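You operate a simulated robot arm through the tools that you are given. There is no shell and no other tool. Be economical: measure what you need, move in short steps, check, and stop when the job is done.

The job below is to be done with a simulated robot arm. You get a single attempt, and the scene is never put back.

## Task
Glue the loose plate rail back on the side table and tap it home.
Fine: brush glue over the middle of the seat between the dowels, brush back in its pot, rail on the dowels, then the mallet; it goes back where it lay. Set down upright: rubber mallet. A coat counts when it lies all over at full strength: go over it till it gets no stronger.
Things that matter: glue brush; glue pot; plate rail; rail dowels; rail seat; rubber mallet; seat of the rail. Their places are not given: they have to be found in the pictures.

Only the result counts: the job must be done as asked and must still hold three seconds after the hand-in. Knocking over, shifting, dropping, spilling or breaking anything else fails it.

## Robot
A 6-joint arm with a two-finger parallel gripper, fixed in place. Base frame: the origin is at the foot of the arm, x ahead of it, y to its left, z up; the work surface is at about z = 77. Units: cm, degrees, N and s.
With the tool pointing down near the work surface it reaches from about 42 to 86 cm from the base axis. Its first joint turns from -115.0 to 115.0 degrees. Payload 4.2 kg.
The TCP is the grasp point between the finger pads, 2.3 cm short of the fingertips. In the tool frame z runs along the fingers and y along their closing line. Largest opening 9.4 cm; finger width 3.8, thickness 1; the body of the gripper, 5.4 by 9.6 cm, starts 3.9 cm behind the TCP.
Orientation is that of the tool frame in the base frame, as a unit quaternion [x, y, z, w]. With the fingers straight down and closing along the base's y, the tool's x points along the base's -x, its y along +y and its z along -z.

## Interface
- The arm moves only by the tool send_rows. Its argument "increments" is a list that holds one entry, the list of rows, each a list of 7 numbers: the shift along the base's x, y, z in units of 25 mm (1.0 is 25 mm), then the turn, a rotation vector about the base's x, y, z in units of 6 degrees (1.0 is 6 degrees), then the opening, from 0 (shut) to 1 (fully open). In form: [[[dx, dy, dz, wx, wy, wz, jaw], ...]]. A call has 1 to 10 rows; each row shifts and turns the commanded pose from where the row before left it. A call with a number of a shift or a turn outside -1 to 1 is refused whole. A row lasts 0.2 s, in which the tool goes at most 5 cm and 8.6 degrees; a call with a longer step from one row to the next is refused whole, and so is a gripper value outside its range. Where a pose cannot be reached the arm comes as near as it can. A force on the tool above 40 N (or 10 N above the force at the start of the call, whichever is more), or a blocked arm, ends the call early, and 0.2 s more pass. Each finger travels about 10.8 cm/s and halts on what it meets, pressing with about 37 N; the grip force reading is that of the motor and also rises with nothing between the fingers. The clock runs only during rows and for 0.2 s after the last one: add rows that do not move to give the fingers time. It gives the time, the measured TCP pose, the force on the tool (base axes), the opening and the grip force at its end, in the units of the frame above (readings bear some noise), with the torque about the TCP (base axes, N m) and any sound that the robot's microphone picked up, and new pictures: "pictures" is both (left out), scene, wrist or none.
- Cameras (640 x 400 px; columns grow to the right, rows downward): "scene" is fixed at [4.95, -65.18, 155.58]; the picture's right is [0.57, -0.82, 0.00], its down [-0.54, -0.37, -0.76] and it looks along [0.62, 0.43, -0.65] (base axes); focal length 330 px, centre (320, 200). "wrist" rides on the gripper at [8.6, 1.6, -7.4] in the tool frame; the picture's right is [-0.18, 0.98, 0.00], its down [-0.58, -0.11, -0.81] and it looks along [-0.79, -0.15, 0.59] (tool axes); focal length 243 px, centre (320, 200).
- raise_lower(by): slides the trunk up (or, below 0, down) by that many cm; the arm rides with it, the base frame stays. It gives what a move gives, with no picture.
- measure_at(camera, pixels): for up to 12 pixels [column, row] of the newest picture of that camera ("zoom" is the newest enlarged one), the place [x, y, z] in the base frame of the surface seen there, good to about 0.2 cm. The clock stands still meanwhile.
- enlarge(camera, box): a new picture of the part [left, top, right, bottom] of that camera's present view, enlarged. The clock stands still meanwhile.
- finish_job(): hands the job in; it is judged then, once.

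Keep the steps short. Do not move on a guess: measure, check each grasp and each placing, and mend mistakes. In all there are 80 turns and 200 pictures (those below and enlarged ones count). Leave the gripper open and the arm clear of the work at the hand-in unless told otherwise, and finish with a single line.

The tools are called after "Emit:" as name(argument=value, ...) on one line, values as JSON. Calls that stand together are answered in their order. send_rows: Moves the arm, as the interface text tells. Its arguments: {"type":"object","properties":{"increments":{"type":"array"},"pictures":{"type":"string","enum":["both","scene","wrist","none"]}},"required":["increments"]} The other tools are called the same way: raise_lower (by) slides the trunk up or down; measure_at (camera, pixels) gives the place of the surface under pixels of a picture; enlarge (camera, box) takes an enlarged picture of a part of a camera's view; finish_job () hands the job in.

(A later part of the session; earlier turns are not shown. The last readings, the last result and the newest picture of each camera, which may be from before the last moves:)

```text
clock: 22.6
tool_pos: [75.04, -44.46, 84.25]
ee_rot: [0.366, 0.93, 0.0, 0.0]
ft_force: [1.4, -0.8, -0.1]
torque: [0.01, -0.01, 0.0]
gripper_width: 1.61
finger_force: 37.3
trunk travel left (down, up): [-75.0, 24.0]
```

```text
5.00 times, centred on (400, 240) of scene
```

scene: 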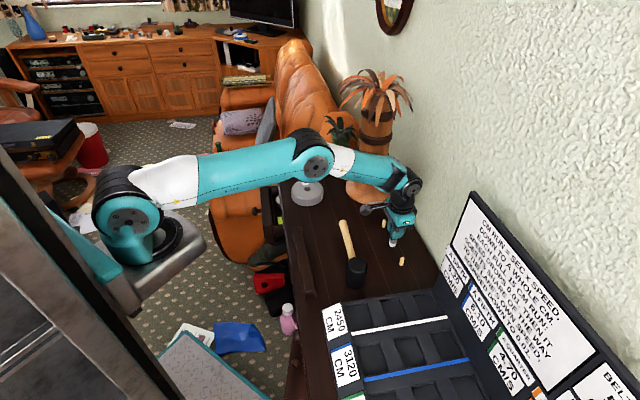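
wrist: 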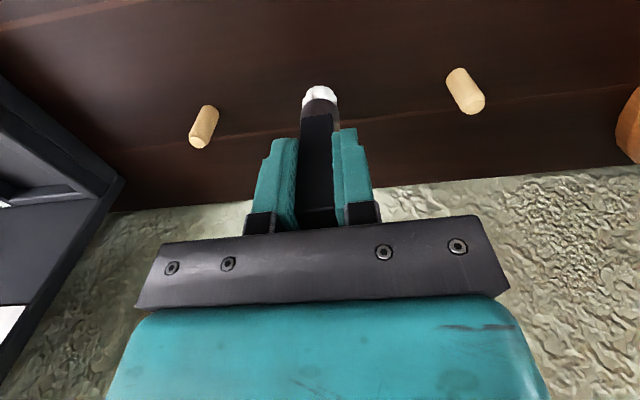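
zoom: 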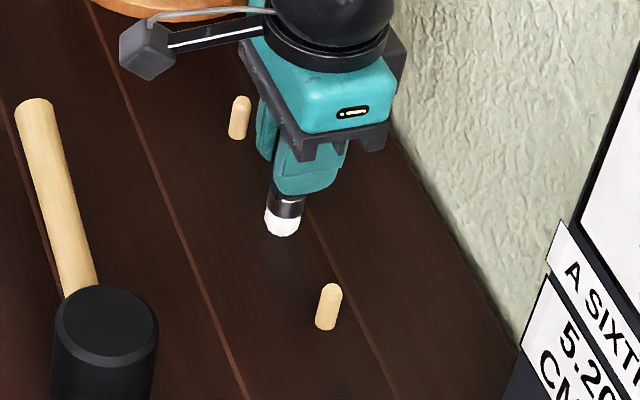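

Not quite touching yet. Down a little in tiny steps.

Emit:
send_rows(increments=[[[0, 0, -0.06, 0, 0, 0, 0], [0, 0, -0.04, 0, 0, 0, 0], [0, 0, -0.04, 0, 0, 0, 0], [0, 0, 0, 0, 0, 0, 0]]], pictures="scene")

Emit:
enlarge(camera="scene", box=[370, 210, 420, 280])

```text
clock: 23.6
tool_pos: [75.24, -44.41, 84.19]
ee_rot: [0.366, 0.931, 0.0, 0.003]
ft_force: [-2.7, 2.8, 26.8]
torque: [0.22, 0.22, 0.03]
gripper_width: 1.6
finger_force: 37.0
trunk travel left (down, up): [-75.0, 24.0]
```

scene: 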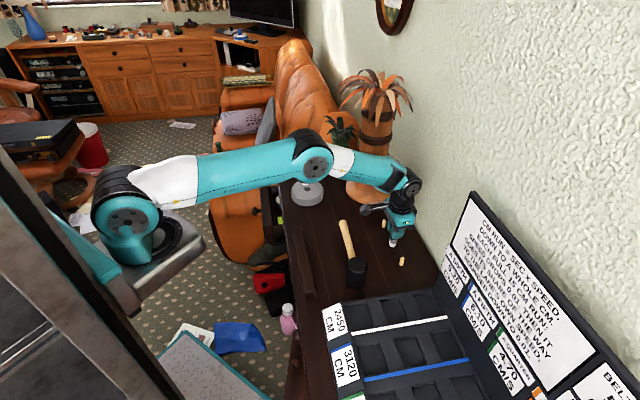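

```text
5.71 times, centred on (395, 245) of scene
```

zoom: 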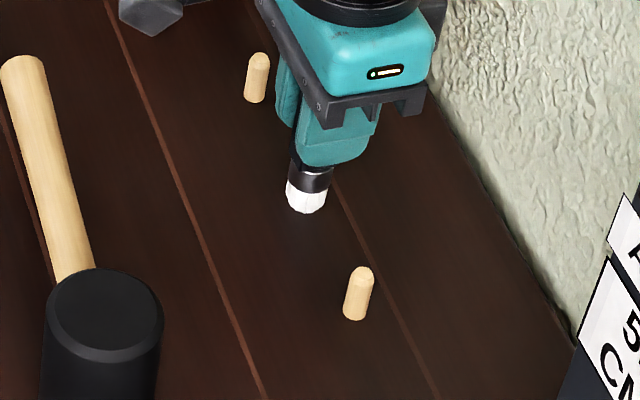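

Contact made (27 N, a bit firm). I ease off 2.5 mm and stroke 4 cm toward the near dowel and back, then look.

Emit:
send_rows(increments=[[[0, 0, 0.09, 0, 0, 0, 0], [-0.4, -0.4, 0, 0, 0, 0, 0], [-0.4, -0.4, 0, 0, 0, 0, 0], [-0.4, -0.4, 0, 0, 0, 0, 0], [0.4, 0.4, 0, 0, 0, 0, 0], [0.4, 0.4, 0, 0, 0, 0, 0], [0.4, 0.4, 0, 0, 0, 0, 0], [0.4, 0.4, 0, 0, 0, 0, 0], [0.4, 0.4, 0, 0, 0, 0, 0]]], pictures="both")

Emit:
enlarge(camera="scene", box=[370, 210, 420, 280])

Emit:
enlarge(camera="wrist", box=[150, 20, 410, 150])

```text
clock: 25.6
tool_pos: [77.15, -42.45, 84.26]
ee_rot: [0.365, 0.931, 0.0, -0.001]
ft_force: [-3.1, -2.4, 9.7]
torque: [-0.14, 0.17, 0.0]
gripper_width: 1.61
finger_force: 36.9
trunk travel left (down, up): [-75.0, 24.0]
```

scene: 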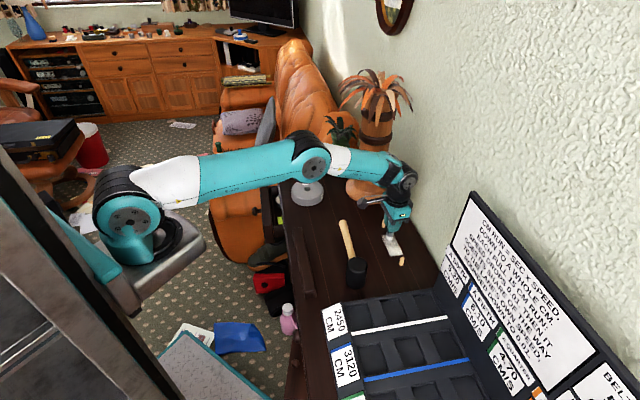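
wrist: 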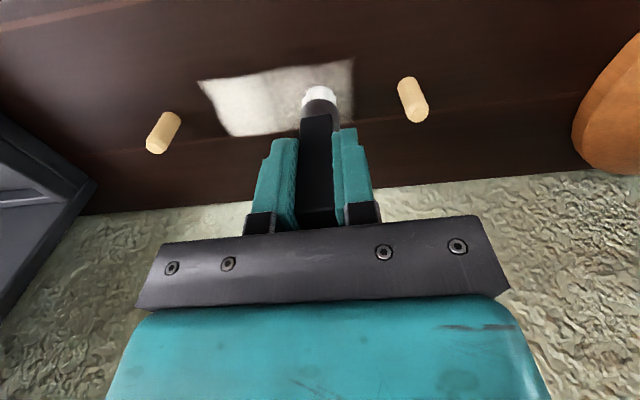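

```text
5.71 times, centred on (395, 245) of scene
```

zoom: 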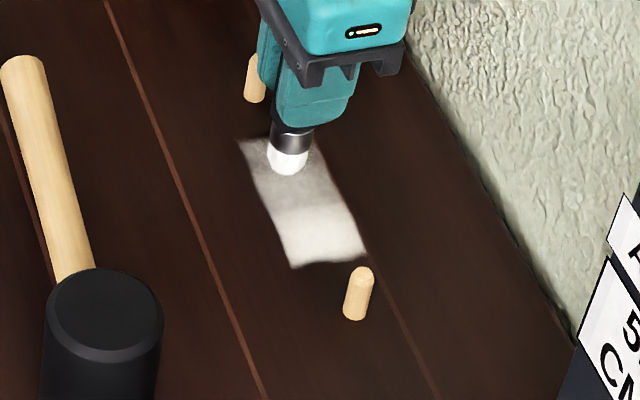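

```text
2.46 times, centred on (280, 85) of wrist
```

zoom: 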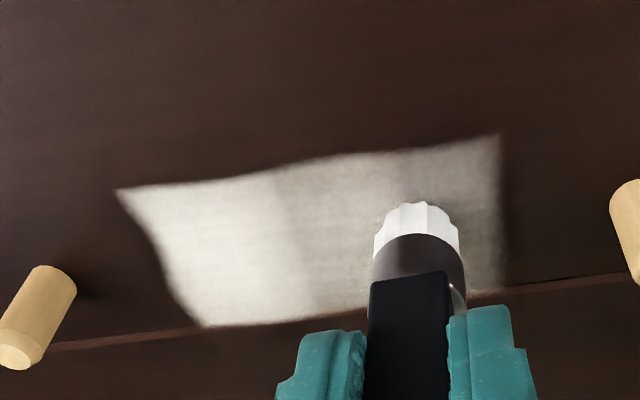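

The glue lays down as a clear patch between the dowels, lighter toward the near-left end. I keep going over it, full length.

Emit:
send_rows(increments=[[[0.4, 0.4, 0, 0, 0, 0, 0], [-0.5, -0.5, 0, 0, 0, 0, 0], [-0.5, -0.5, 0, 0, 0, 0, 0], [-0.5, -0.5, 0, 0, 0, 0, 0], [-0.5, -0.5, 0, 0, 0, 0, 0], [-0.5, -0.5, 0, 0, 0, 0, 0], [0.5, 0.5, 0, 0, 0, 0, 0], [0.5, 0.5, 0, 0, 0, 0, 0], [0.5, 0.5, 0, 0, 0, 0, 0], [0.5, 0.5, 0, 0, 0, 0, 0]]], pictures="none")

Emit:
send_rows(increments=[[[0.5, 0.5, 0, 0, 0, 0, 0], [-0.5, -0.5, 0, 0, 0, 0, 0], [-0.5, -0.5, 0, 0, 0, 0, 0], [-0.5, -0.5, 0, 0, 0, 0, 0], [-0.5, -0.5, 0, 0, 0, 0, 0], [-0.5, -0.5, 0, 0, 0, 0, 0], [0.5, 0.5, 0, 0, 0, 0, 0], [0.5, 0.5, 0, 0, 0, 0, 0], [0.5, 0.5, 0, 0, 0, 0, 0], [0.5, 0.5, 0, 0, 0, 0, 0]]], pictures="both")

Emit:
enlarge(camera="scene", box=[370, 210, 420, 280])

Emit:
enlarge(camera="wrist", box=[150, 20, 410, 150])

```text
clock: 27.8
tool_pos: [76.91, -42.61, 84.36]
ee_rot: [0.366, 0.931, 0.0, 0.001]
ft_force: [-1.5, -2.2, 9.5]
torque: [-0.15, 0.05, -0.02]
gripper_width: 1.61
finger_force: 37.5
trunk travel left (down, up): [-75.0, 24.0]
```

```text
clock: 30.0
tool_pos: [76.78, -42.77, 84.36]
ee_rot: [0.366, 0.931, 0.001, -0.001]
ft_force: [-1.1, -2.7, 9.9]
torque: [-0.14, 0.08, 0.0]
gripper_width: 1.59
finger_force: 37.2
trunk travel left (down, up): [-75.0, 24.0]
```

scene: 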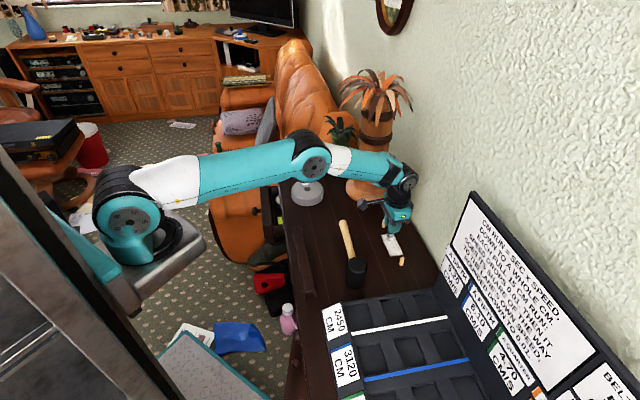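
wrist: 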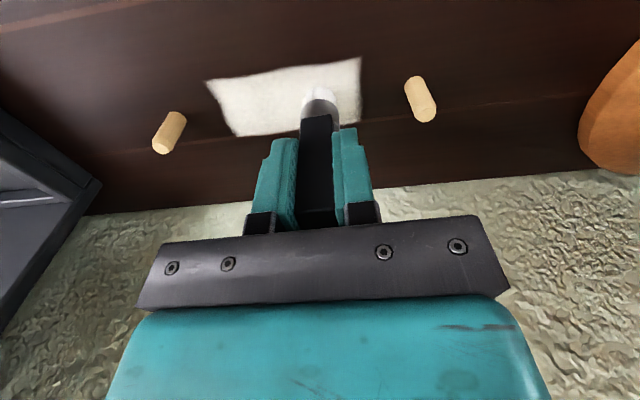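

```text
5.71 times, centred on (395, 245) of scene
```

zoom: 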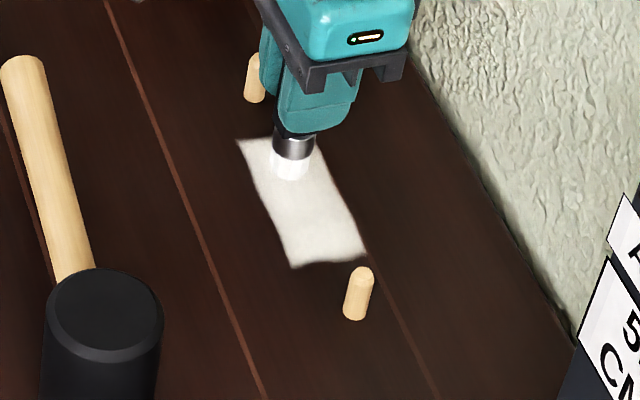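

```text
2.46 times, centred on (280, 85) of wrist
```

zoom: 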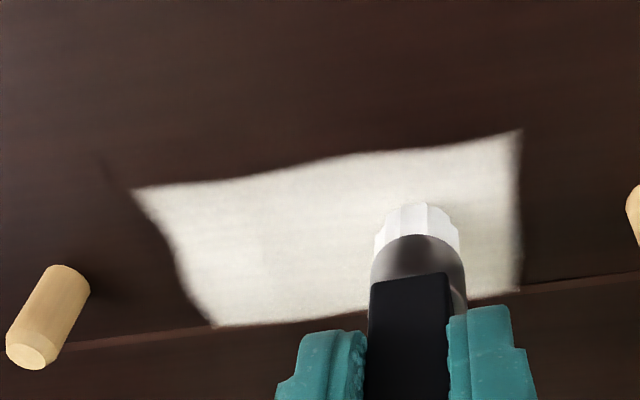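

The coat is more even; a fixed patch. More passes, slightly offset to each side to cover the edges.

Emit:
send_rows(increments=[[[0.72, 0.48, 0, 0, 0, 0, 0], [-0.5, -0.5, 0, 0, 0, 0, 0], [-0.5, -0.5, 0, 0, 0, 0, 0], [-0.5, -0.5, 0, 0, 0, 0, 0], [-0.5, -0.5, 0, 0, 0, 0, 0], [-0.5, -0.5, 0, 0, 0, 0, 0], [-0.25, 0.25, 0, 0, 0, 0, 0], [0.5, 0.5, 0, 0, 0, 0, 0], [0.5, 0.5, 0, 0, 0, 0, 0], [0.5, 0.5, 0, 0, 0, 0, 0]]], pictures="none")

Emit:
send_rows(increments=[[[0.5, 0.5, 0, 0, 0, 0, 0], [0.5, 0.5, 0, 0, 0, 0, 0], [0.13, -0.13, 0, 0, 0, 0, 0], [-0.5, -0.5, 0, 0, 0, 0, 0], [-0.5, -0.5, 0, 0, 0, 0, 0], [-0.5, -0.5, 0, 0, 0, 0, 0], [-0.5, -0.5, 0, 0, 0, 0, 0], [-0.5, -0.5, 0, 0, 0, 0, 0], [0, 0, 1, 0, 0, 0, 0], [0, 0, 1, 0, 0, 0, 0]]], pictures="both")

Emit:
enlarge(camera="scene", box=[370, 210, 420, 280])

Emit:
enlarge(camera="wrist", box=[250, 0, 510, 130])

```text
clock: 32.2
tool_pos: [75.39, -43.36, 84.26]
ee_rot: [0.366, 0.931, 0.0, 0.001]
ft_force: [-1.9, -1.7, 8.2]
torque: [-0.13, 0.09, 0.0]
gripper_width: 1.6
finger_force: 36.8
trunk travel left (down, up): [-75.0, 24.0]
```

```text
clock: 34.4
tool_pos: [72.17, -47.52, 89.25]
ee_rot: [0.367, 0.93, 0.001, -0.001]
ft_force: [0.2, -0.5, -0.5]
torque: [0.01, 0.05, 0.01]
gripper_width: 1.62
finger_force: 36.3
trunk travel left (down, up): [-75.0, 24.0]
```

scene: 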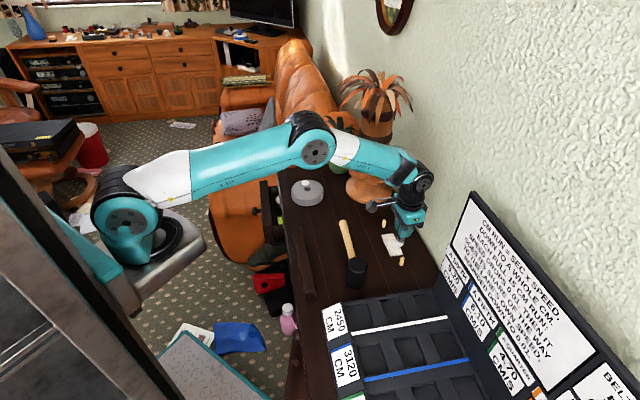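
wrist: 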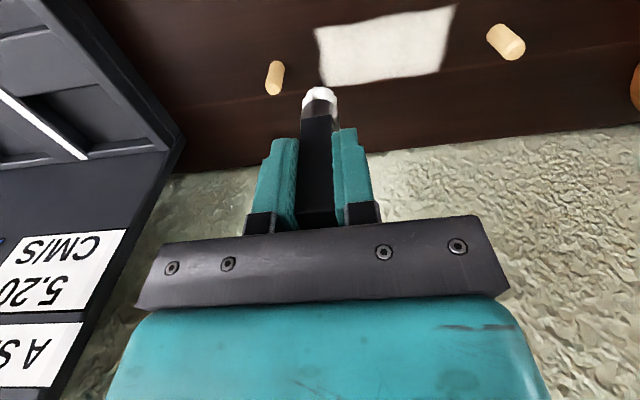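

```text
5.71 times, centred on (395, 245) of scene
```

zoom: 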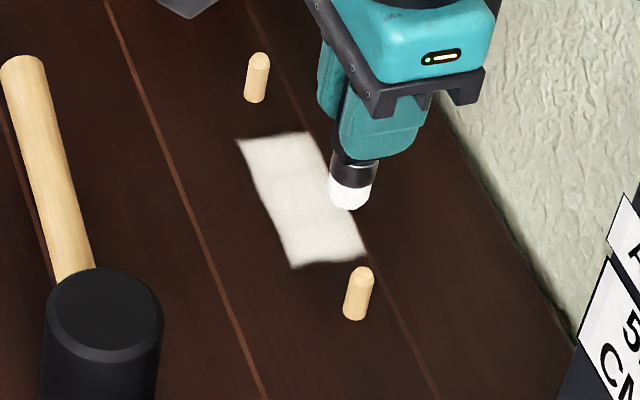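

```text
2.46 times, centred on (380, 65) of wrist
```

zoom: 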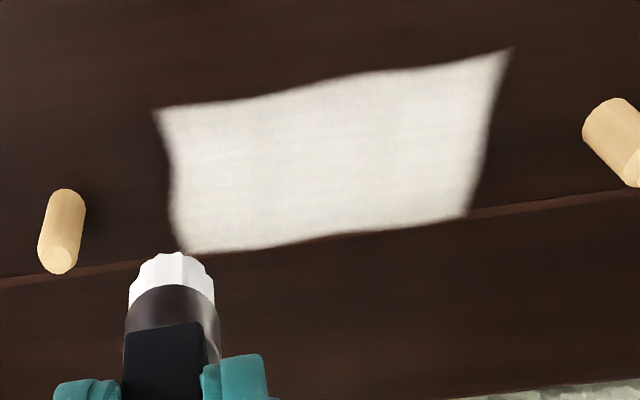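

Looks even. I measure the patch's corners, to do one more full set of passes covering all of it and compare.

Emit:
measure_at(camera="zoom", pixels=[[160, 112], [507, 54], [465, 213], [188, 250], [325, 155]])

```text
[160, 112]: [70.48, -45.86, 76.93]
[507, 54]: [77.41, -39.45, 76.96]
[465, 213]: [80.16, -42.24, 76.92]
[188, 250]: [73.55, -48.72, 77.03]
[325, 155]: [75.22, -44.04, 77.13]
```

Patch spans ±4.7 by ±2 cm about (75.4,-44.1). Another three lanes at +1, 0, −1 cm.

Emit:
send_rows(increments=[[[0.39, -0.09, -1, 0, 0, 0, 0], [0, 0, -1, 0, 0, 0, 0], [0.48, 0.48, 0, 0, 0, 0, 0], [0.48, 0.48, 0, 0, 0, 0, 0], [0.48, 0.48, 0, 0, 0, 0, 0], [0.48, 0.48, 0, 0, 0, 0, 0], [0.48, 0.48, 0, 0, 0, 0, 0], [-0.28, 0.28, 0, 0, 0, 0, 0], [-0.48, -0.48, 0, 0, 0, 0, 0], [-0.48, -0.48, 0, 0, 0, 0, 0]]], pictures="none")

Emit:
send_rows(increments=[[[-0.48, -0.48, 0, 0, 0, 0, 0], [-0.48, -0.48, 0, 0, 0, 0, 0], [-0.48, -0.48, 0, 0, 0, 0, 0], [-0.28, 0.28, 0, 0, 0, 0, 0], [0.48, 0.48, 0, 0, 0, 0, 0], [0.48, 0.48, 0, 0, 0, 0, 0], [0.48, 0.48, 0, 0, 0, 0, 0], [0.48, 0.48, 0, 0, 0, 0, 0], [0.48, 0.48, 0, 0, 0, 0, 0], [0.28, -0.28, 0, 0, 0, 0, 0]]], pictures="none")

Emit:
send_rows(increments=[[[-0.48, -0.48, 0, 0, 0, 0, 0], [-0.48, -0.48, 0, 0, 0, 0, 0], [-0.48, -0.48, 0, 0, 0, 0, 0], [-0.48, -0.48, 0, 0, 0, 0, 0], [-0.48, -0.48, 0, 0, 0, 0, 0], [0, 0, 0, 0, 0, 0, 0], [0, 0, 1, 0, 0, 0, 0], [0, 0, 1, 0, 0, 0, 0], [0, 0, 0, 0, 0, 0, 0]]], pictures="both")

Emit:
enlarge(camera="scene", box=[370, 210, 420, 280])

Emit:
enlarge(camera="wrist", box=[250, 0, 510, 130])

```text
clock: 36.6
tool_pos: [75.99, -43.27, 84.27]
ee_rot: [0.366, 0.931, 0.0, 0.0]
ft_force: [1.2, 3.3, 8.7]
torque: [0.17, -0.11, 0.01]
gripper_width: 1.59
finger_force: 36.6
trunk travel left (down, up): [-75.0, 24.0]
```

```text
clock: 38.8
tool_pos: [78.29, -40.94, 84.23]
ee_rot: [0.366, 0.931, 0.0, 0.0]
ft_force: [-0.7, 1.5, 4.7]
torque: [0.11, 0.07, 0.0]
gripper_width: 1.61
finger_force: 36.7
trunk travel left (down, up): [-75.0, 24.0]
```

```text
clock: 40.8
tool_pos: [72.19, -46.92, 89.15]
ee_rot: [0.366, 0.93, 0.0, 0.0]
ft_force: [1.7, 0.0, -0.2]
torque: [0.03, 0.02, 0.03]
gripper_width: 1.62
finger_force: 36.8
trunk travel left (down, up): [-75.0, 24.0]
```

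scene: 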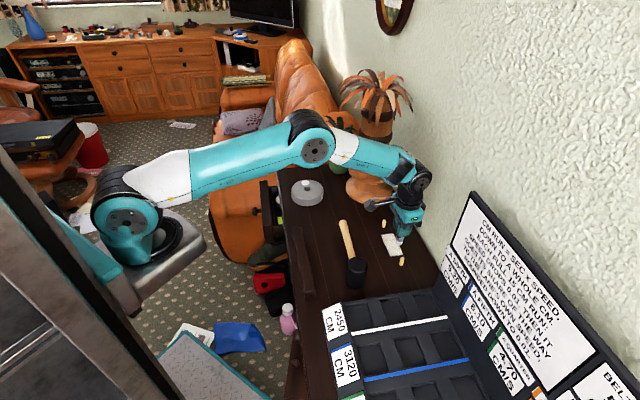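
wrist: 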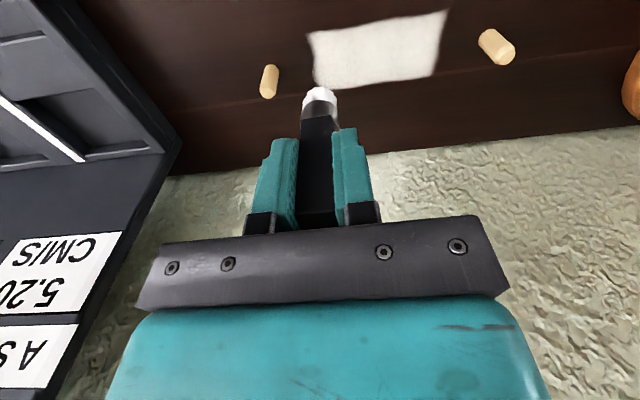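

```text
5.71 times, centred on (395, 245) of scene
```

zoom: 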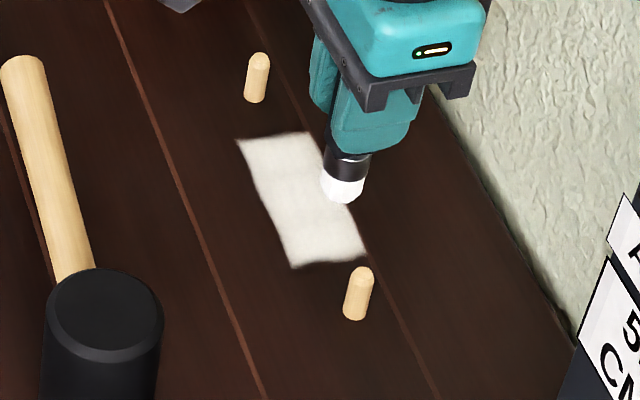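

```text
2.46 times, centred on (380, 65) of wrist
```

zoom: 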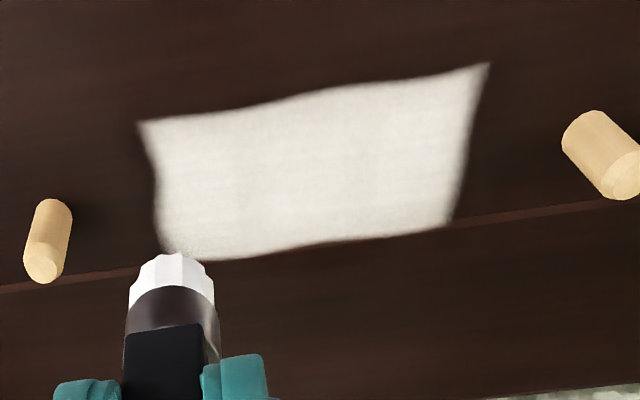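

Colour unchanged: full strength. Bring the brush back to the pot's hole, staying clear of the vase.

Emit:
send_rows(increments=[[[0, 0, 1, 0, 0, 0, 0], [-0.13, 1, 0, 0, 0, 0, 0], [-0.13, 1, 0, 0, 0, 0, 0], [-0.13, 1, 0, 0, 0, 0, 0], [-0.13, 1, 0, 0, 0, 0, 0], [-0.13, 1, 0, 0, 0, 0, 0], [-0.13, 1, 0, 0, 0, 0, 0], [-0.13, 1, 0, 0, 0, 0, 0], [-0.13, 1, 0, 0, 0, 0, 0], [-0.13, 1, 0, 0, 0, 0, 0]]], pictures="none")

Emit:
send_rows(increments=[[[0.571, 0.911, 0, 0, 0, 0, 0], [0.571, 0.911, 0, 0, 0, 0, 0], [0.571, 0.911, 0, 0, 0, 0, 0], [0.571, 0.911, 0, 0, 0, 0, 0], [0.571, 0.911, 0, 0, 0, 0, 0], [0.571, 0.911, 0, 0, 0, 0, 0], [0.571, 0.911, 0, 0, 0, 0, 0], [0, 0, 0, 0, 0, 0, 0]]], pictures="none")

```text
clock: 43.0
tool_pos: [69.45, -24.22, 91.67]
ee_rot: [0.367, 0.93, 0.0, 0.0]
ft_force: [0.9, -1.1, -0.4]
torque: [-0.01, 0.01, 0.01]
gripper_width: 1.59
finger_force: 36.8
trunk travel left (down, up): [-75.0, 24.0]
```

```text
clock: 44.8
tool_pos: [79.54, -8.36, 91.7]
ee_rot: [0.366, 0.931, -0.001, 0.0]
ft_force: [0.4, -0.2, -0.3]
torque: [-0.02, 0.02, 0.02]
gripper_width: 1.58
finger_force: 37.1
trunk travel left (down, up): [-75.0, 24.0]
```

Small correction and lower to just above the hole, then look.

Emit:
send_rows(increments=[[[-0.08, -0.04, -0.6, 0, 0, 0, 0], [0, 0, -0.5, 0, 0, 0, 0], [0, 0, 0, 0, 0, 0, 0]]], pictures="both")

Emit:
enlarge(camera="scene", box=[285, 160, 335, 210])

Emit:
enlarge(camera="wrist", box=[240, 50, 400, 150])

```text
clock: 45.6
tool_pos: [79.37, -8.59, 89.09]
ee_rot: [0.367, 0.93, 0.0, 0.0]
ft_force: [-0.5, -0.1, -0.7]
torque: [0.0, 0.03, 0.01]
gripper_width: 1.6
finger_force: 36.7
trunk travel left (down, up): [-75.0, 24.0]
```

scene: 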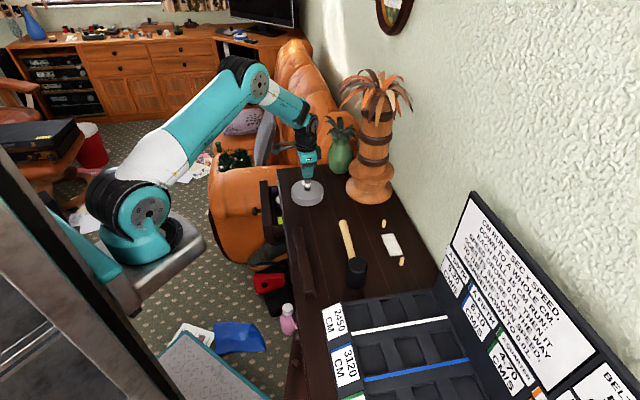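
wrist: 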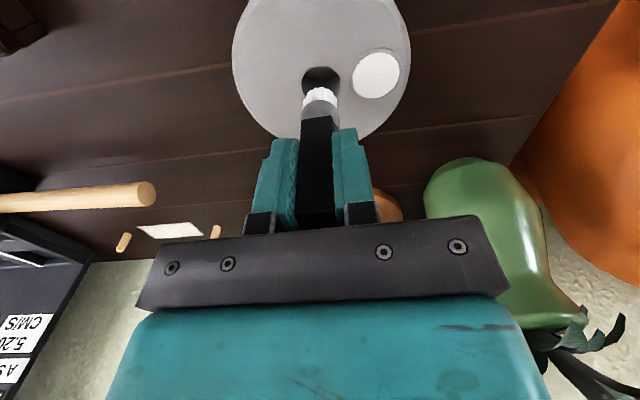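

```text
8.00 times, centred on (310, 185) of scene
```

zoom: 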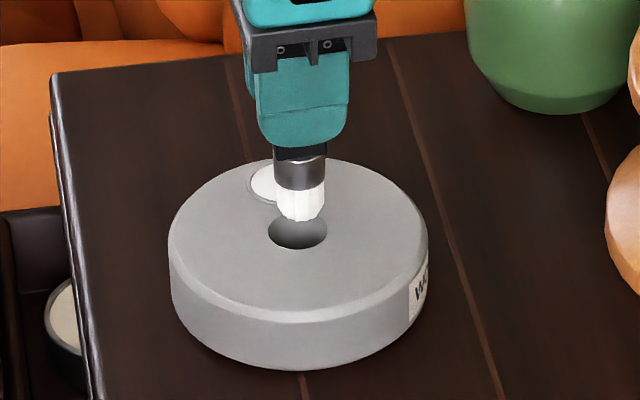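

```text
4.00 times, centred on (320, 100) of wrist
```

zoom: 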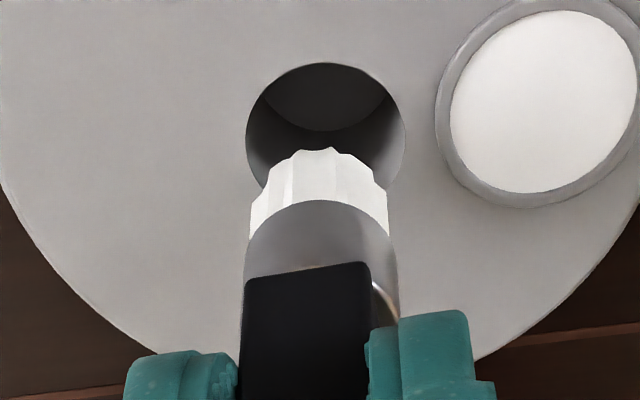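

Aligned as before. Lower to the bottom (TCP≈85.1).

Emit:
send_rows(increments=[[[0, 0, -0.4, 0, 0, 0, 0], [0, 0, -0.4, 0, 0, 0, 0], [0, 0, -0.4, 0, 0, 0, 0], [0, 0, -0.25, 0, 0, 0, 0], [0, 0, -0.15, 0, 0, 0, 0], [0, 0, 0, 0, 0, 0, 0]]], pictures="none")

```text
clock: 47.0
tool_pos: [79.32, -8.73, 84.98]
ee_rot: [0.367, 0.93, 0.001, 0.0]
ft_force: [0.2, -0.2, 0.2]
torque: [-0.01, 0.01, 0.04]
gripper_width: 1.6
finger_force: 37.6
trunk travel left (down, up): [-75.0, 24.0]
```

Not yet at the bottom; a touch further.

Emit:
send_rows(increments=[[[0, 0, -0.03, 0, 0, 0, 0], [0, 0, -0.03, 0, 0, 0, 0], [0, 0, 0, 0, 0, 0, 0]]], pictures="none")

```text
clock: 47.8
tool_pos: [79.3, -8.56, 84.84]
ee_rot: [0.366, 0.93, 0.001, -0.001]
ft_force: [0.2, 1.0, -0.3]
torque: [0.01, 0.02, -0.02]
gripper_width: 1.61
finger_force: 37.1
trunk travel left (down, up): [-75.0, 24.0]
```

Emit:
send_rows(increments=[[[0, 0, -0.03, 0, 0, 0, 0], [0, 0, -0.03, 0, 0, 0, 0], [0, 0, 0, 0, 0, 0, 0]]], pictures="wrist")

```text
clock: 48.6
tool_pos: [79.27, -8.56, 84.77]
ee_rot: [0.366, 0.93, 0.001, 0.002]
ft_force: [-1.1, 1.6, 6.9]
torque: [0.07, 0.04, 0.0]
gripper_width: 1.62
finger_force: 37.0
trunk travel left (down, up): [-75.0, 24.0]
```

wrist: 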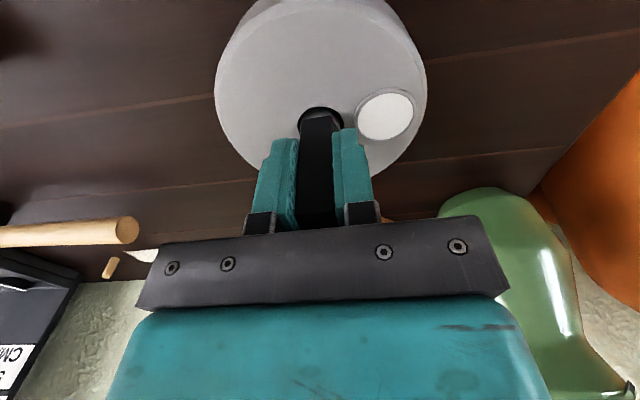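

Seated on the bottom (7 N). Open wide gently and rise straight up.

Emit:
send_rows(increments=[[[0, 0, 0.02, 0, 0, 0, 0.25], [0, 0, 0, 0, 0, 0, 0.5], [0, 0, 0, 0, 0, 0, 0.6], [0, 0, 0, 0, 0, 0, 0.6], [0, 0, 0.4, 0, 0, 0, 0.6], [0, 0, 1, 0, 0, 0, 0.6], [0, 0, 1, 0, 0, 0, 0.6], [0, 0, 1, 0, 0, 0, 0.6]]], pictures="both")

Emit:
enlarge(camera="scene", box=[285, 150, 335, 210])

```text
clock: 50.4
tool_pos: [79.45, -8.6, 93.28]
ee_rot: [0.366, 0.931, 0.0, 0.0]
ft_force: [0.0, -0.5, -0.1]
torque: [0.0, 0.07, 0.04]
gripper_width: 5.66
finger_force: 0.1
trunk travel left (down, up): [-75.0, 24.0]
```

scene: 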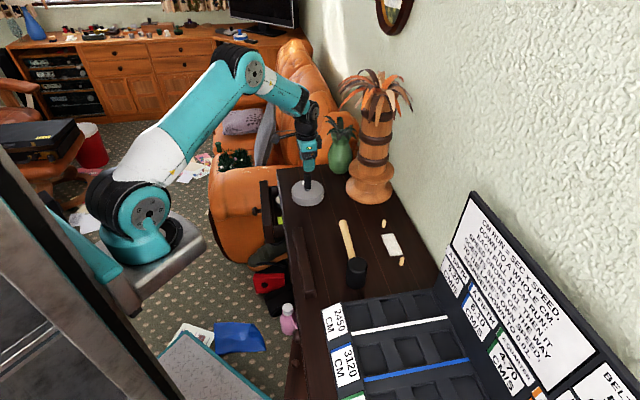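
wrist: 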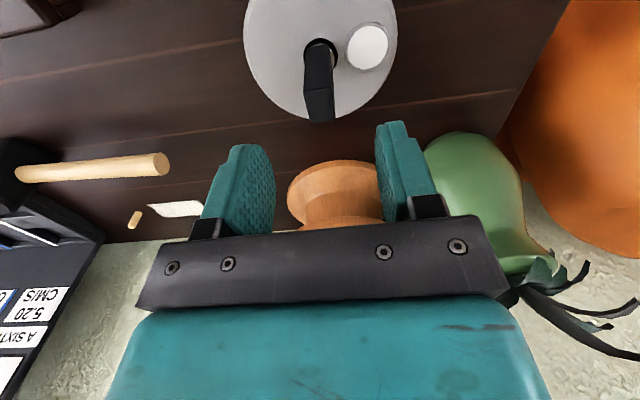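

```text
6.67 times, centred on (310, 180) of scene
```

zoom: 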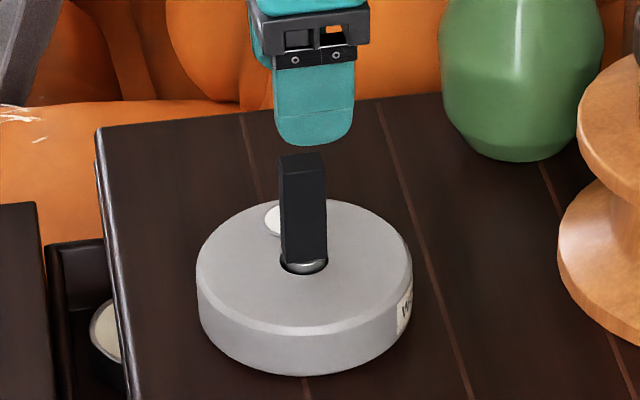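

Brush stands in its pot. Now the rail: centre ≈ (53.1,-26.3), axis ≈ 46°. I go there turning +89° so the fingers close across it.

Emit:
send_rows(increments=[[[-0.3, -0.2, 0.6, 0, 0, 0.5, 0.6], [-0.73, -0.49, 0, 0, 0, 1, 0.6], [-0.73, -0.49, 0, 0, 0, 1, 0.6], [-0.73, -0.49, 0, 0, 0, 1, 0.6], [-0.73, -0.49, 0, 0, 0, 1, 0.6], [-0.73, -0.49, 0, 0, 0, 1, 0.6], [-0.73, -0.49, 0, 0, 0, 1, 0.6], [-0.73, -0.49, 0, 0, 0, 1, 0.6], [-0.73, -0.49, 0, 0, 0, 1, 0.6], [-0.73, -0.49, 0, 0, 0, 1, 0.6]]], pictures="none")

Emit:
send_rows(increments=[[[-0.73, -0.49, 0, 0, 0, 1, 0.6], [-0.73, -0.49, 0, 0, 0, 1, 0.6], [-0.73, -0.49, 0, 0, 0, 1, 0.6], [-0.73, -0.49, 0, 0, 0, 1, 0.6], [-0.73, -0.49, 0, 0, 0, 1, 0.6], [0, 0, 0, 0, 0, 0.33, 0.6], [0, 0, 0, 0, 0, 0, 0.6]]], pictures="both")

```text
clock: 52.6
tool_pos: [62.19, -20.12, 94.73]
ee_rot: [-0.123, 0.992, -0.001, -0.001]
ft_force: [0.2, -0.1, 0.0]
torque: [-0.02, 0.01, 0.01]
gripper_width: 5.64
finger_force: 0.1
trunk travel left (down, up): [-75.0, 24.0]
```

```text
clock: 54.2
tool_pos: [53.04, -26.17, 94.74]
ee_rot: [-0.391, 0.92, 0.0, 0.0]
ft_force: [0.0, 0.5, -0.4]
torque: [0.02, 0.01, 0.01]
gripper_width: 5.64
finger_force: 0.1
trunk travel left (down, up): [-75.0, 24.0]
```

scene: 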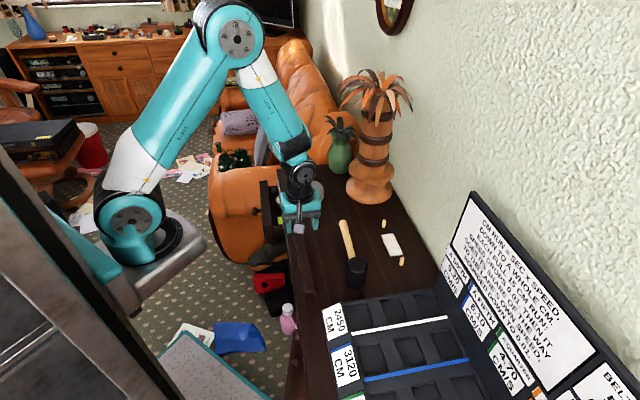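
wrist: 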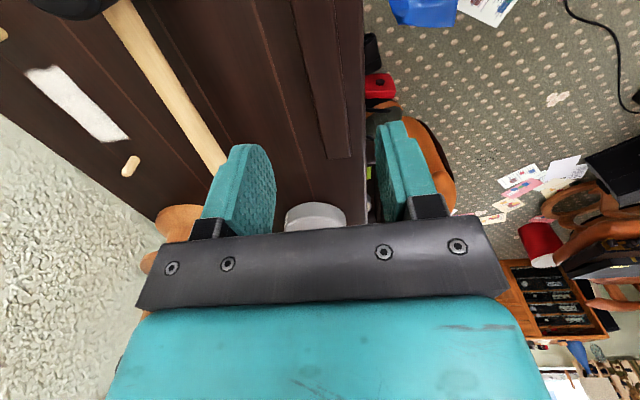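

Check the rail's edges from here.

Emit:
measure_at(camera="wrist", pixels=[[326, 155], [351, 152], [306, 50], [346, 50], [300, 10], [343, 10], [318, 100], [348, 100], [338, 157]])

Emit:
enlarge(camera="wrist", box=[240, 0, 420, 180])

```text
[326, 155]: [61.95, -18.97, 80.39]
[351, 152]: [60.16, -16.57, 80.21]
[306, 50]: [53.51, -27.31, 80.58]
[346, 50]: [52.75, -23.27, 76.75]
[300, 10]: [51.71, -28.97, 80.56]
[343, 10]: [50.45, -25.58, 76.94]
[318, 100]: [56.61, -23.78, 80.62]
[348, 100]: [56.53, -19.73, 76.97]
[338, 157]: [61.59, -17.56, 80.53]
```

```text
2.22 times, centred on (330, 90) of wrist
```

zoom: 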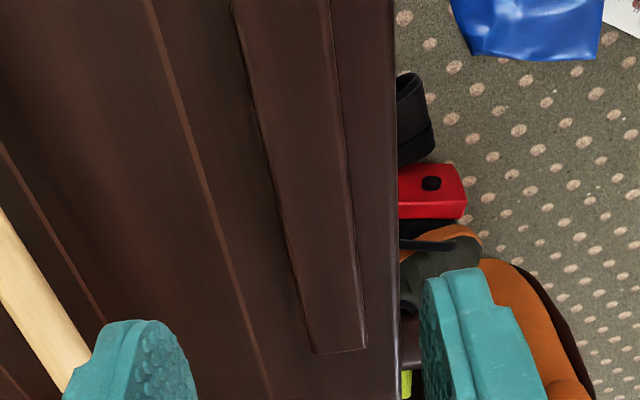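

Rail lies where measured. Descend to z≈80 with fingers straddling it.

Emit:
send_rows(increments=[[[0.03, -0.05, -1, 0, 0, 0, 0.6], [0, 0, -1, 0, 0, 0, 0.6], [0, 0, -1, 0, 0, 0, 0.6], [0, 0, -1, 0, 0, 0, 0.6], [0, 0, -1, 0, 0, 0, 0.6], [0, 0, -0.6, 0, 0, 0, 0.6], [0, 0, -0.3, 0, 0, 0, 0.6], [0, 0, 0, 0, 0, 0, 0.6]]], pictures="both")

```text
clock: 56.0
tool_pos: [53.09, -26.22, 79.99]
ee_rot: [-0.391, 0.92, 0.001, 0.001]
ft_force: [-0.3, 0.0, -0.8]
torque: [0.0, 0.02, 0.0]
gripper_width: 5.65
finger_force: 0.1
trunk travel left (down, up): [-75.0, 24.0]
```

scene: 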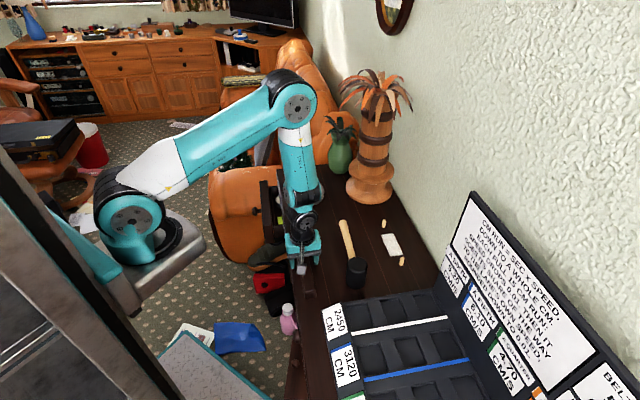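
wrist: 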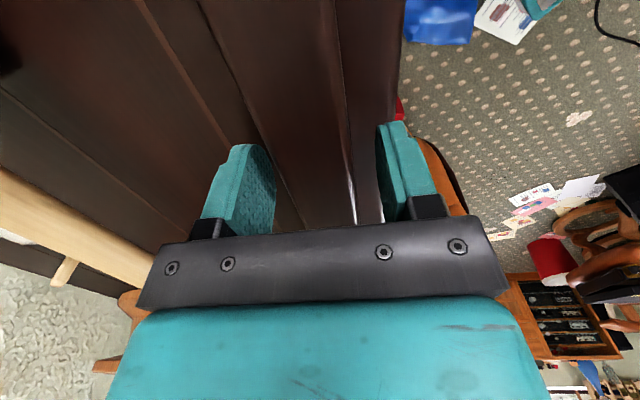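

Straddling correctly. Close on the rail.

Emit:
send_rows(increments=[[[0, 0, 0, 0, 0, 0, 0.35], [0, 0, 0, 0, 0, 0, 0.25], [0, 0, 0, 0, 0, 0, 0.1], [0, 0, 0, 0, 0, 0, 0], [0, 0, 0, 0, 0, 0, 0]]], pictures="none")

Emit:
send_rows(increments=[[[0, 0, 0.5, 0, 0, 0, 0], [0, 0, 1, 0, 0, 0, 0], [0, 0, 1, 0, 0, 0, 0], [0, 0, 1, 0, 0, 0, 0], [0, 0, 1, 0, 0, 0, 0], [0, 0, 1, 0, 0, 0, 0], [0, 0, 1, 0, 0, 0, 0], [0, 0, 1, 0, 0, 0, 0]]], pictures="both")

```text
clock: 57.2
tool_pos: [53.06, -26.15, 79.98]
ee_rot: [-0.39, 0.921, 0.0, 0.0]
ft_force: [0.7, -0.2, 0.5]
torque: [-0.02, 0.02, 0.01]
gripper_width: 3.15
finger_force: 36.5
trunk travel left (down, up): [-75.0, 24.0]
```

```text
clock: 59.0
tool_pos: [53.05, -26.26, 98.73]
ee_rot: [-0.391, 0.92, 0.002, -0.001]
ft_force: [0.1, 0.6, -0.2]
torque: [0.02, 0.03, 0.0]
gripper_width: 0.0
finger_force: 36.6
trunk travel left (down, up): [-75.0, 24.0]
```

scene: 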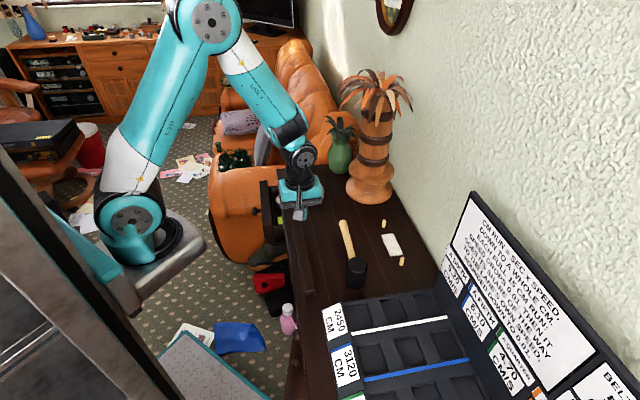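
wrist: 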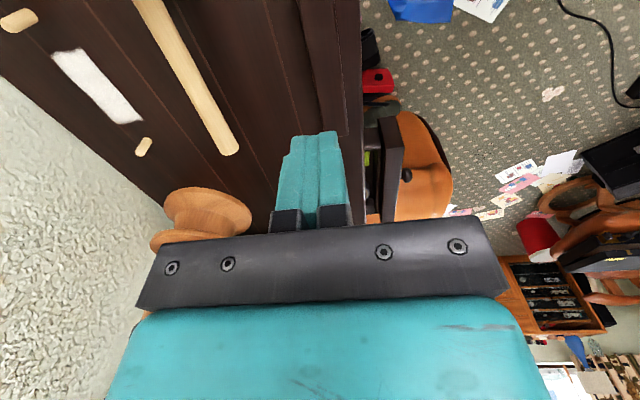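

The rail slipped out (opening 0). See where it lies now.

Emit:
enlarge(camera="scene", box=[270, 200, 340, 310])

Emit:
enlarge(camera="wrist", box=[240, 0, 420, 180])

Emit:
measure_at(camera="scene", pixels=[[297, 238], [304, 260], [311, 285], [306, 275], [311, 294], [308, 297], [314, 296], [300, 300]])

```text
3.64 times, centred on (305, 255) of scene
```

zoom: 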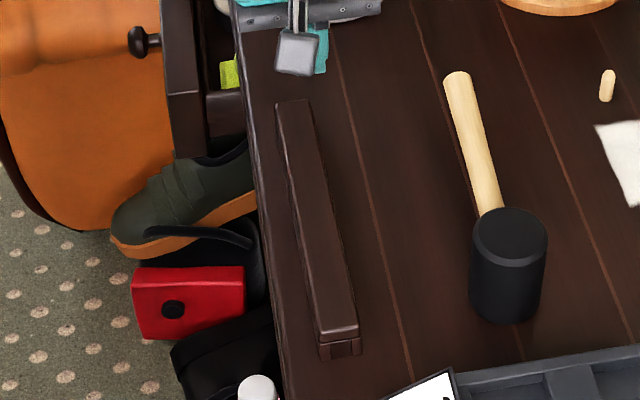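

```text
2.22 times, centred on (330, 90) of wrist
```

zoom: 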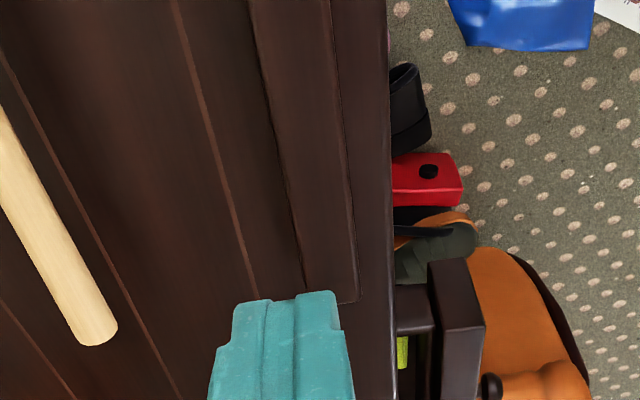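

```text
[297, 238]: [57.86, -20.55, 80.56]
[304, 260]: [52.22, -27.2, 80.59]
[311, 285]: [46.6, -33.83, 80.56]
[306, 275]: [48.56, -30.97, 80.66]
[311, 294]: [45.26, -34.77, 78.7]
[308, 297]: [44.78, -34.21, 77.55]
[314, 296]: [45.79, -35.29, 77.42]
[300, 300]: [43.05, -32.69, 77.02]
```

The rail is upright and practically unmoved. I go back down slightly lower (z≈79.6), close, and lift slowly.

Emit:
send_rows(increments=[[[0, 0, 0, 0, 0, 0, 0.6], [0, 0, -1, 0, 0, 0, 0.6], [0, 0, -1, 0, 0, 0, 0.6], [0, 0, -1, 0, 0, 0, 0.6], [0, 0, -1, 0, 0, 0, 0.6], [0, 0, -1, 0, 0, 0, 0.6], [0, 0, -1, 0, 0, 0, 0.6], [0, 0, -1, 0, 0, 0, 0.6], [0, 0, -0.65, 0, 0, 0, 0.6], [0, 0, 0, 0, 0, 0, 0.6]]], pictures="wrist")

Emit:
send_rows(increments=[[[0, 0, 0, 0, 0, 0, 0.35], [0, 0, 0, 0, 0, 0, 0], [0, 0, 0, 0, 0, 0, 0], [0, 0, 0, 0, 0, 0, 0], [0, 0, 0, 0, 0, 0, 0], [0, 0, 0, 0, 0, 0, 0], [0, 0, 0, 0, 0, 0, 0]]], pictures="wrist")

```text
clock: 61.2
tool_pos: [53.15, -26.32, 79.69]
ee_rot: [-0.392, 0.92, 0.0, 0.0]
ft_force: [-0.6, 0.2, 0.9]
torque: [-0.01, -0.01, 0.03]
gripper_width: 5.65
finger_force: 0.0
trunk travel left (down, up): [-75.0, 24.0]
```

wrist: 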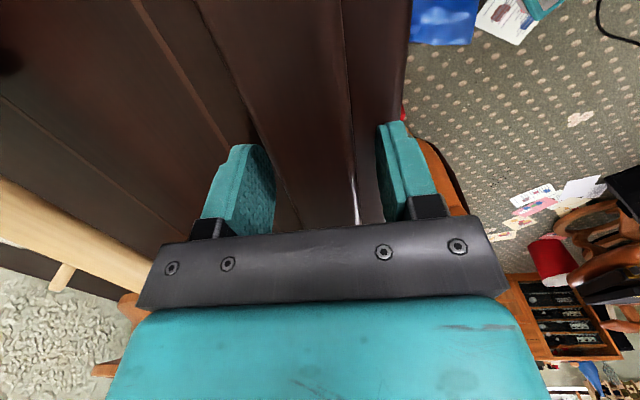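

```text
clock: 62.8
tool_pos: [53.29, -26.27, 79.62]
ee_rot: [-0.391, 0.92, 0.0, 0.0]
ft_force: [-0.6, -0.8, -0.7]
torque: [-0.06, 0.0, -0.02]
gripper_width: 3.16
finger_force: 36.1
trunk travel left (down, up): [-75.0, 24.0]
```

wrist: 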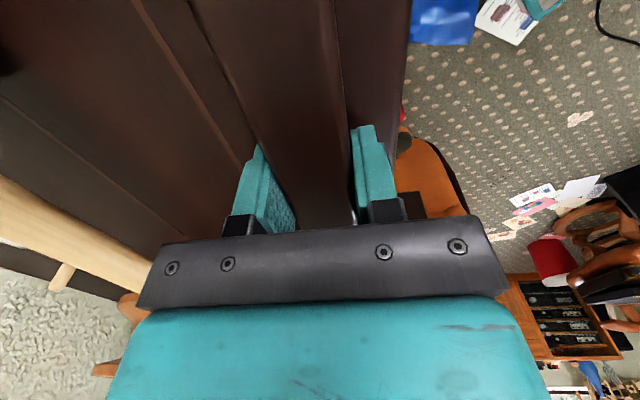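

Width 3.16. Lift slowly 1 cm and check.

Emit:
send_rows(increments=[[[0, 0, 0.05, 0, 0, 0, 0], [0, 0, 0.05, 0, 0, 0, 0], [0, 0, 0.1, 0, 0, 0, 0], [0, 0, 0.1, 0, 0, 0, 0], [0, 0, 0.1, 0, 0, 0, 0]]], pictures="both")

Emit:
enlarge(camera="scene", box=[280, 220, 340, 310])

```text
clock: 64.0
tool_pos: [53.14, -26.32, 80.59]
ee_rot: [-0.391, 0.92, 0.0, 0.0]
ft_force: [1.4, 0.3, -0.3]
torque: [0.03, -0.03, -0.03]
gripper_width: 3.17
finger_force: 36.8
trunk travel left (down, up): [-75.0, 24.0]
```

scene: 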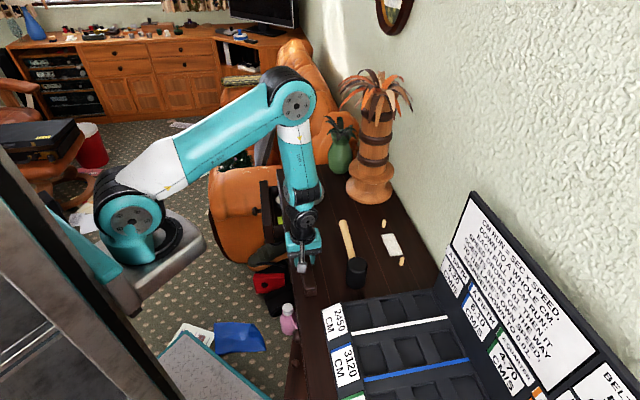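
wrist: 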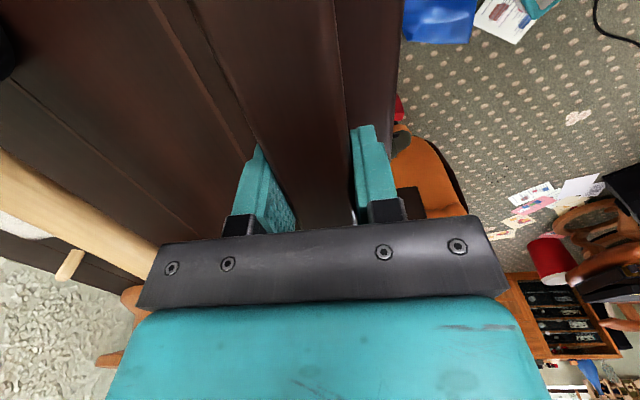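

```text
4.44 times, centred on (310, 265) of scene
```

zoom: 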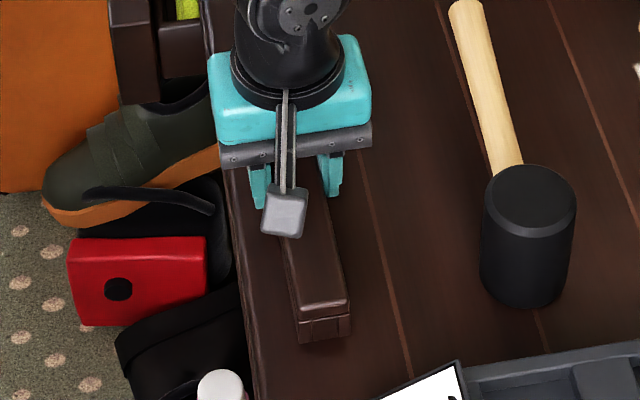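

Did it rise? Measure the rail top and end now.

Emit:
measure_at(camera="zoom", pixels=[[305, 260], [320, 290], [325, 320], [322, 333], [300, 338], [346, 333], [308, 352], [270, 370]])

```text
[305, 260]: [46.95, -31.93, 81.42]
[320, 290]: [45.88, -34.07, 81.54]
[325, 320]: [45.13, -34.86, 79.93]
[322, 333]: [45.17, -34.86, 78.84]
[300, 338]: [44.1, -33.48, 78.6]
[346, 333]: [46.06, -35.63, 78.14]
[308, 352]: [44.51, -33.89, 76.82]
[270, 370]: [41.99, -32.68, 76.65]
```

It is lifted 1 cm, level. Keep raising with gentle acceleration.

Emit:
send_rows(increments=[[[0, 0, 0.1, 0, 0, 0, 0], [0, 0, 0.2, 0, 0, 0, 0], [0, 0, 0.3, 0, 0, 0, 0], [0, 0, 0.4, 0, 0, 0, 0], [0, 0, 0.5, 0, 0, 0, 0], [0, 0, 0.5, 0, 0, 0, 0], [0, 0, 0.5, 0, 0, 0, 0], [0, 0, 0.4, 0, 0, 0, 0], [0, 0, 0.2, 0, 0, 0, 0], [0, 0, 0.1, 0, 0, 0, 0]]], pictures="both")

```text
clock: 66.2
tool_pos: [52.97, -26.23, 88.54]
ee_rot: [-0.391, 0.92, 0.0, 0.0]
ft_force: [0.4, 0.4, -1.6]
torque: [-0.01, 0.01, -0.02]
gripper_width: 3.15
finger_force: 37.3
trunk travel left (down, up): [-75.0, 24.0]
```

scene: 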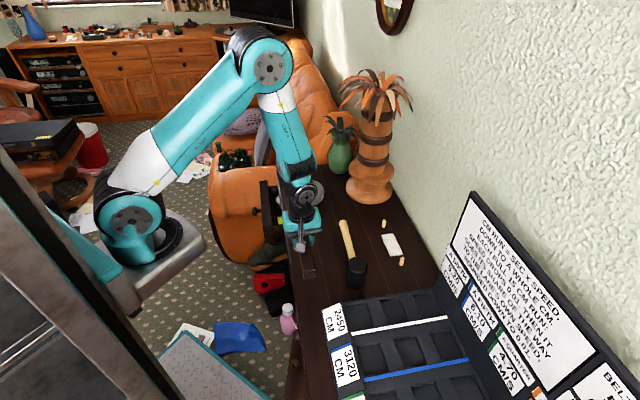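
wrist: 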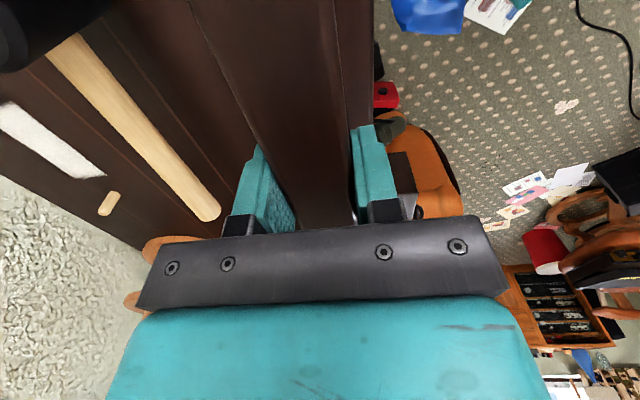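

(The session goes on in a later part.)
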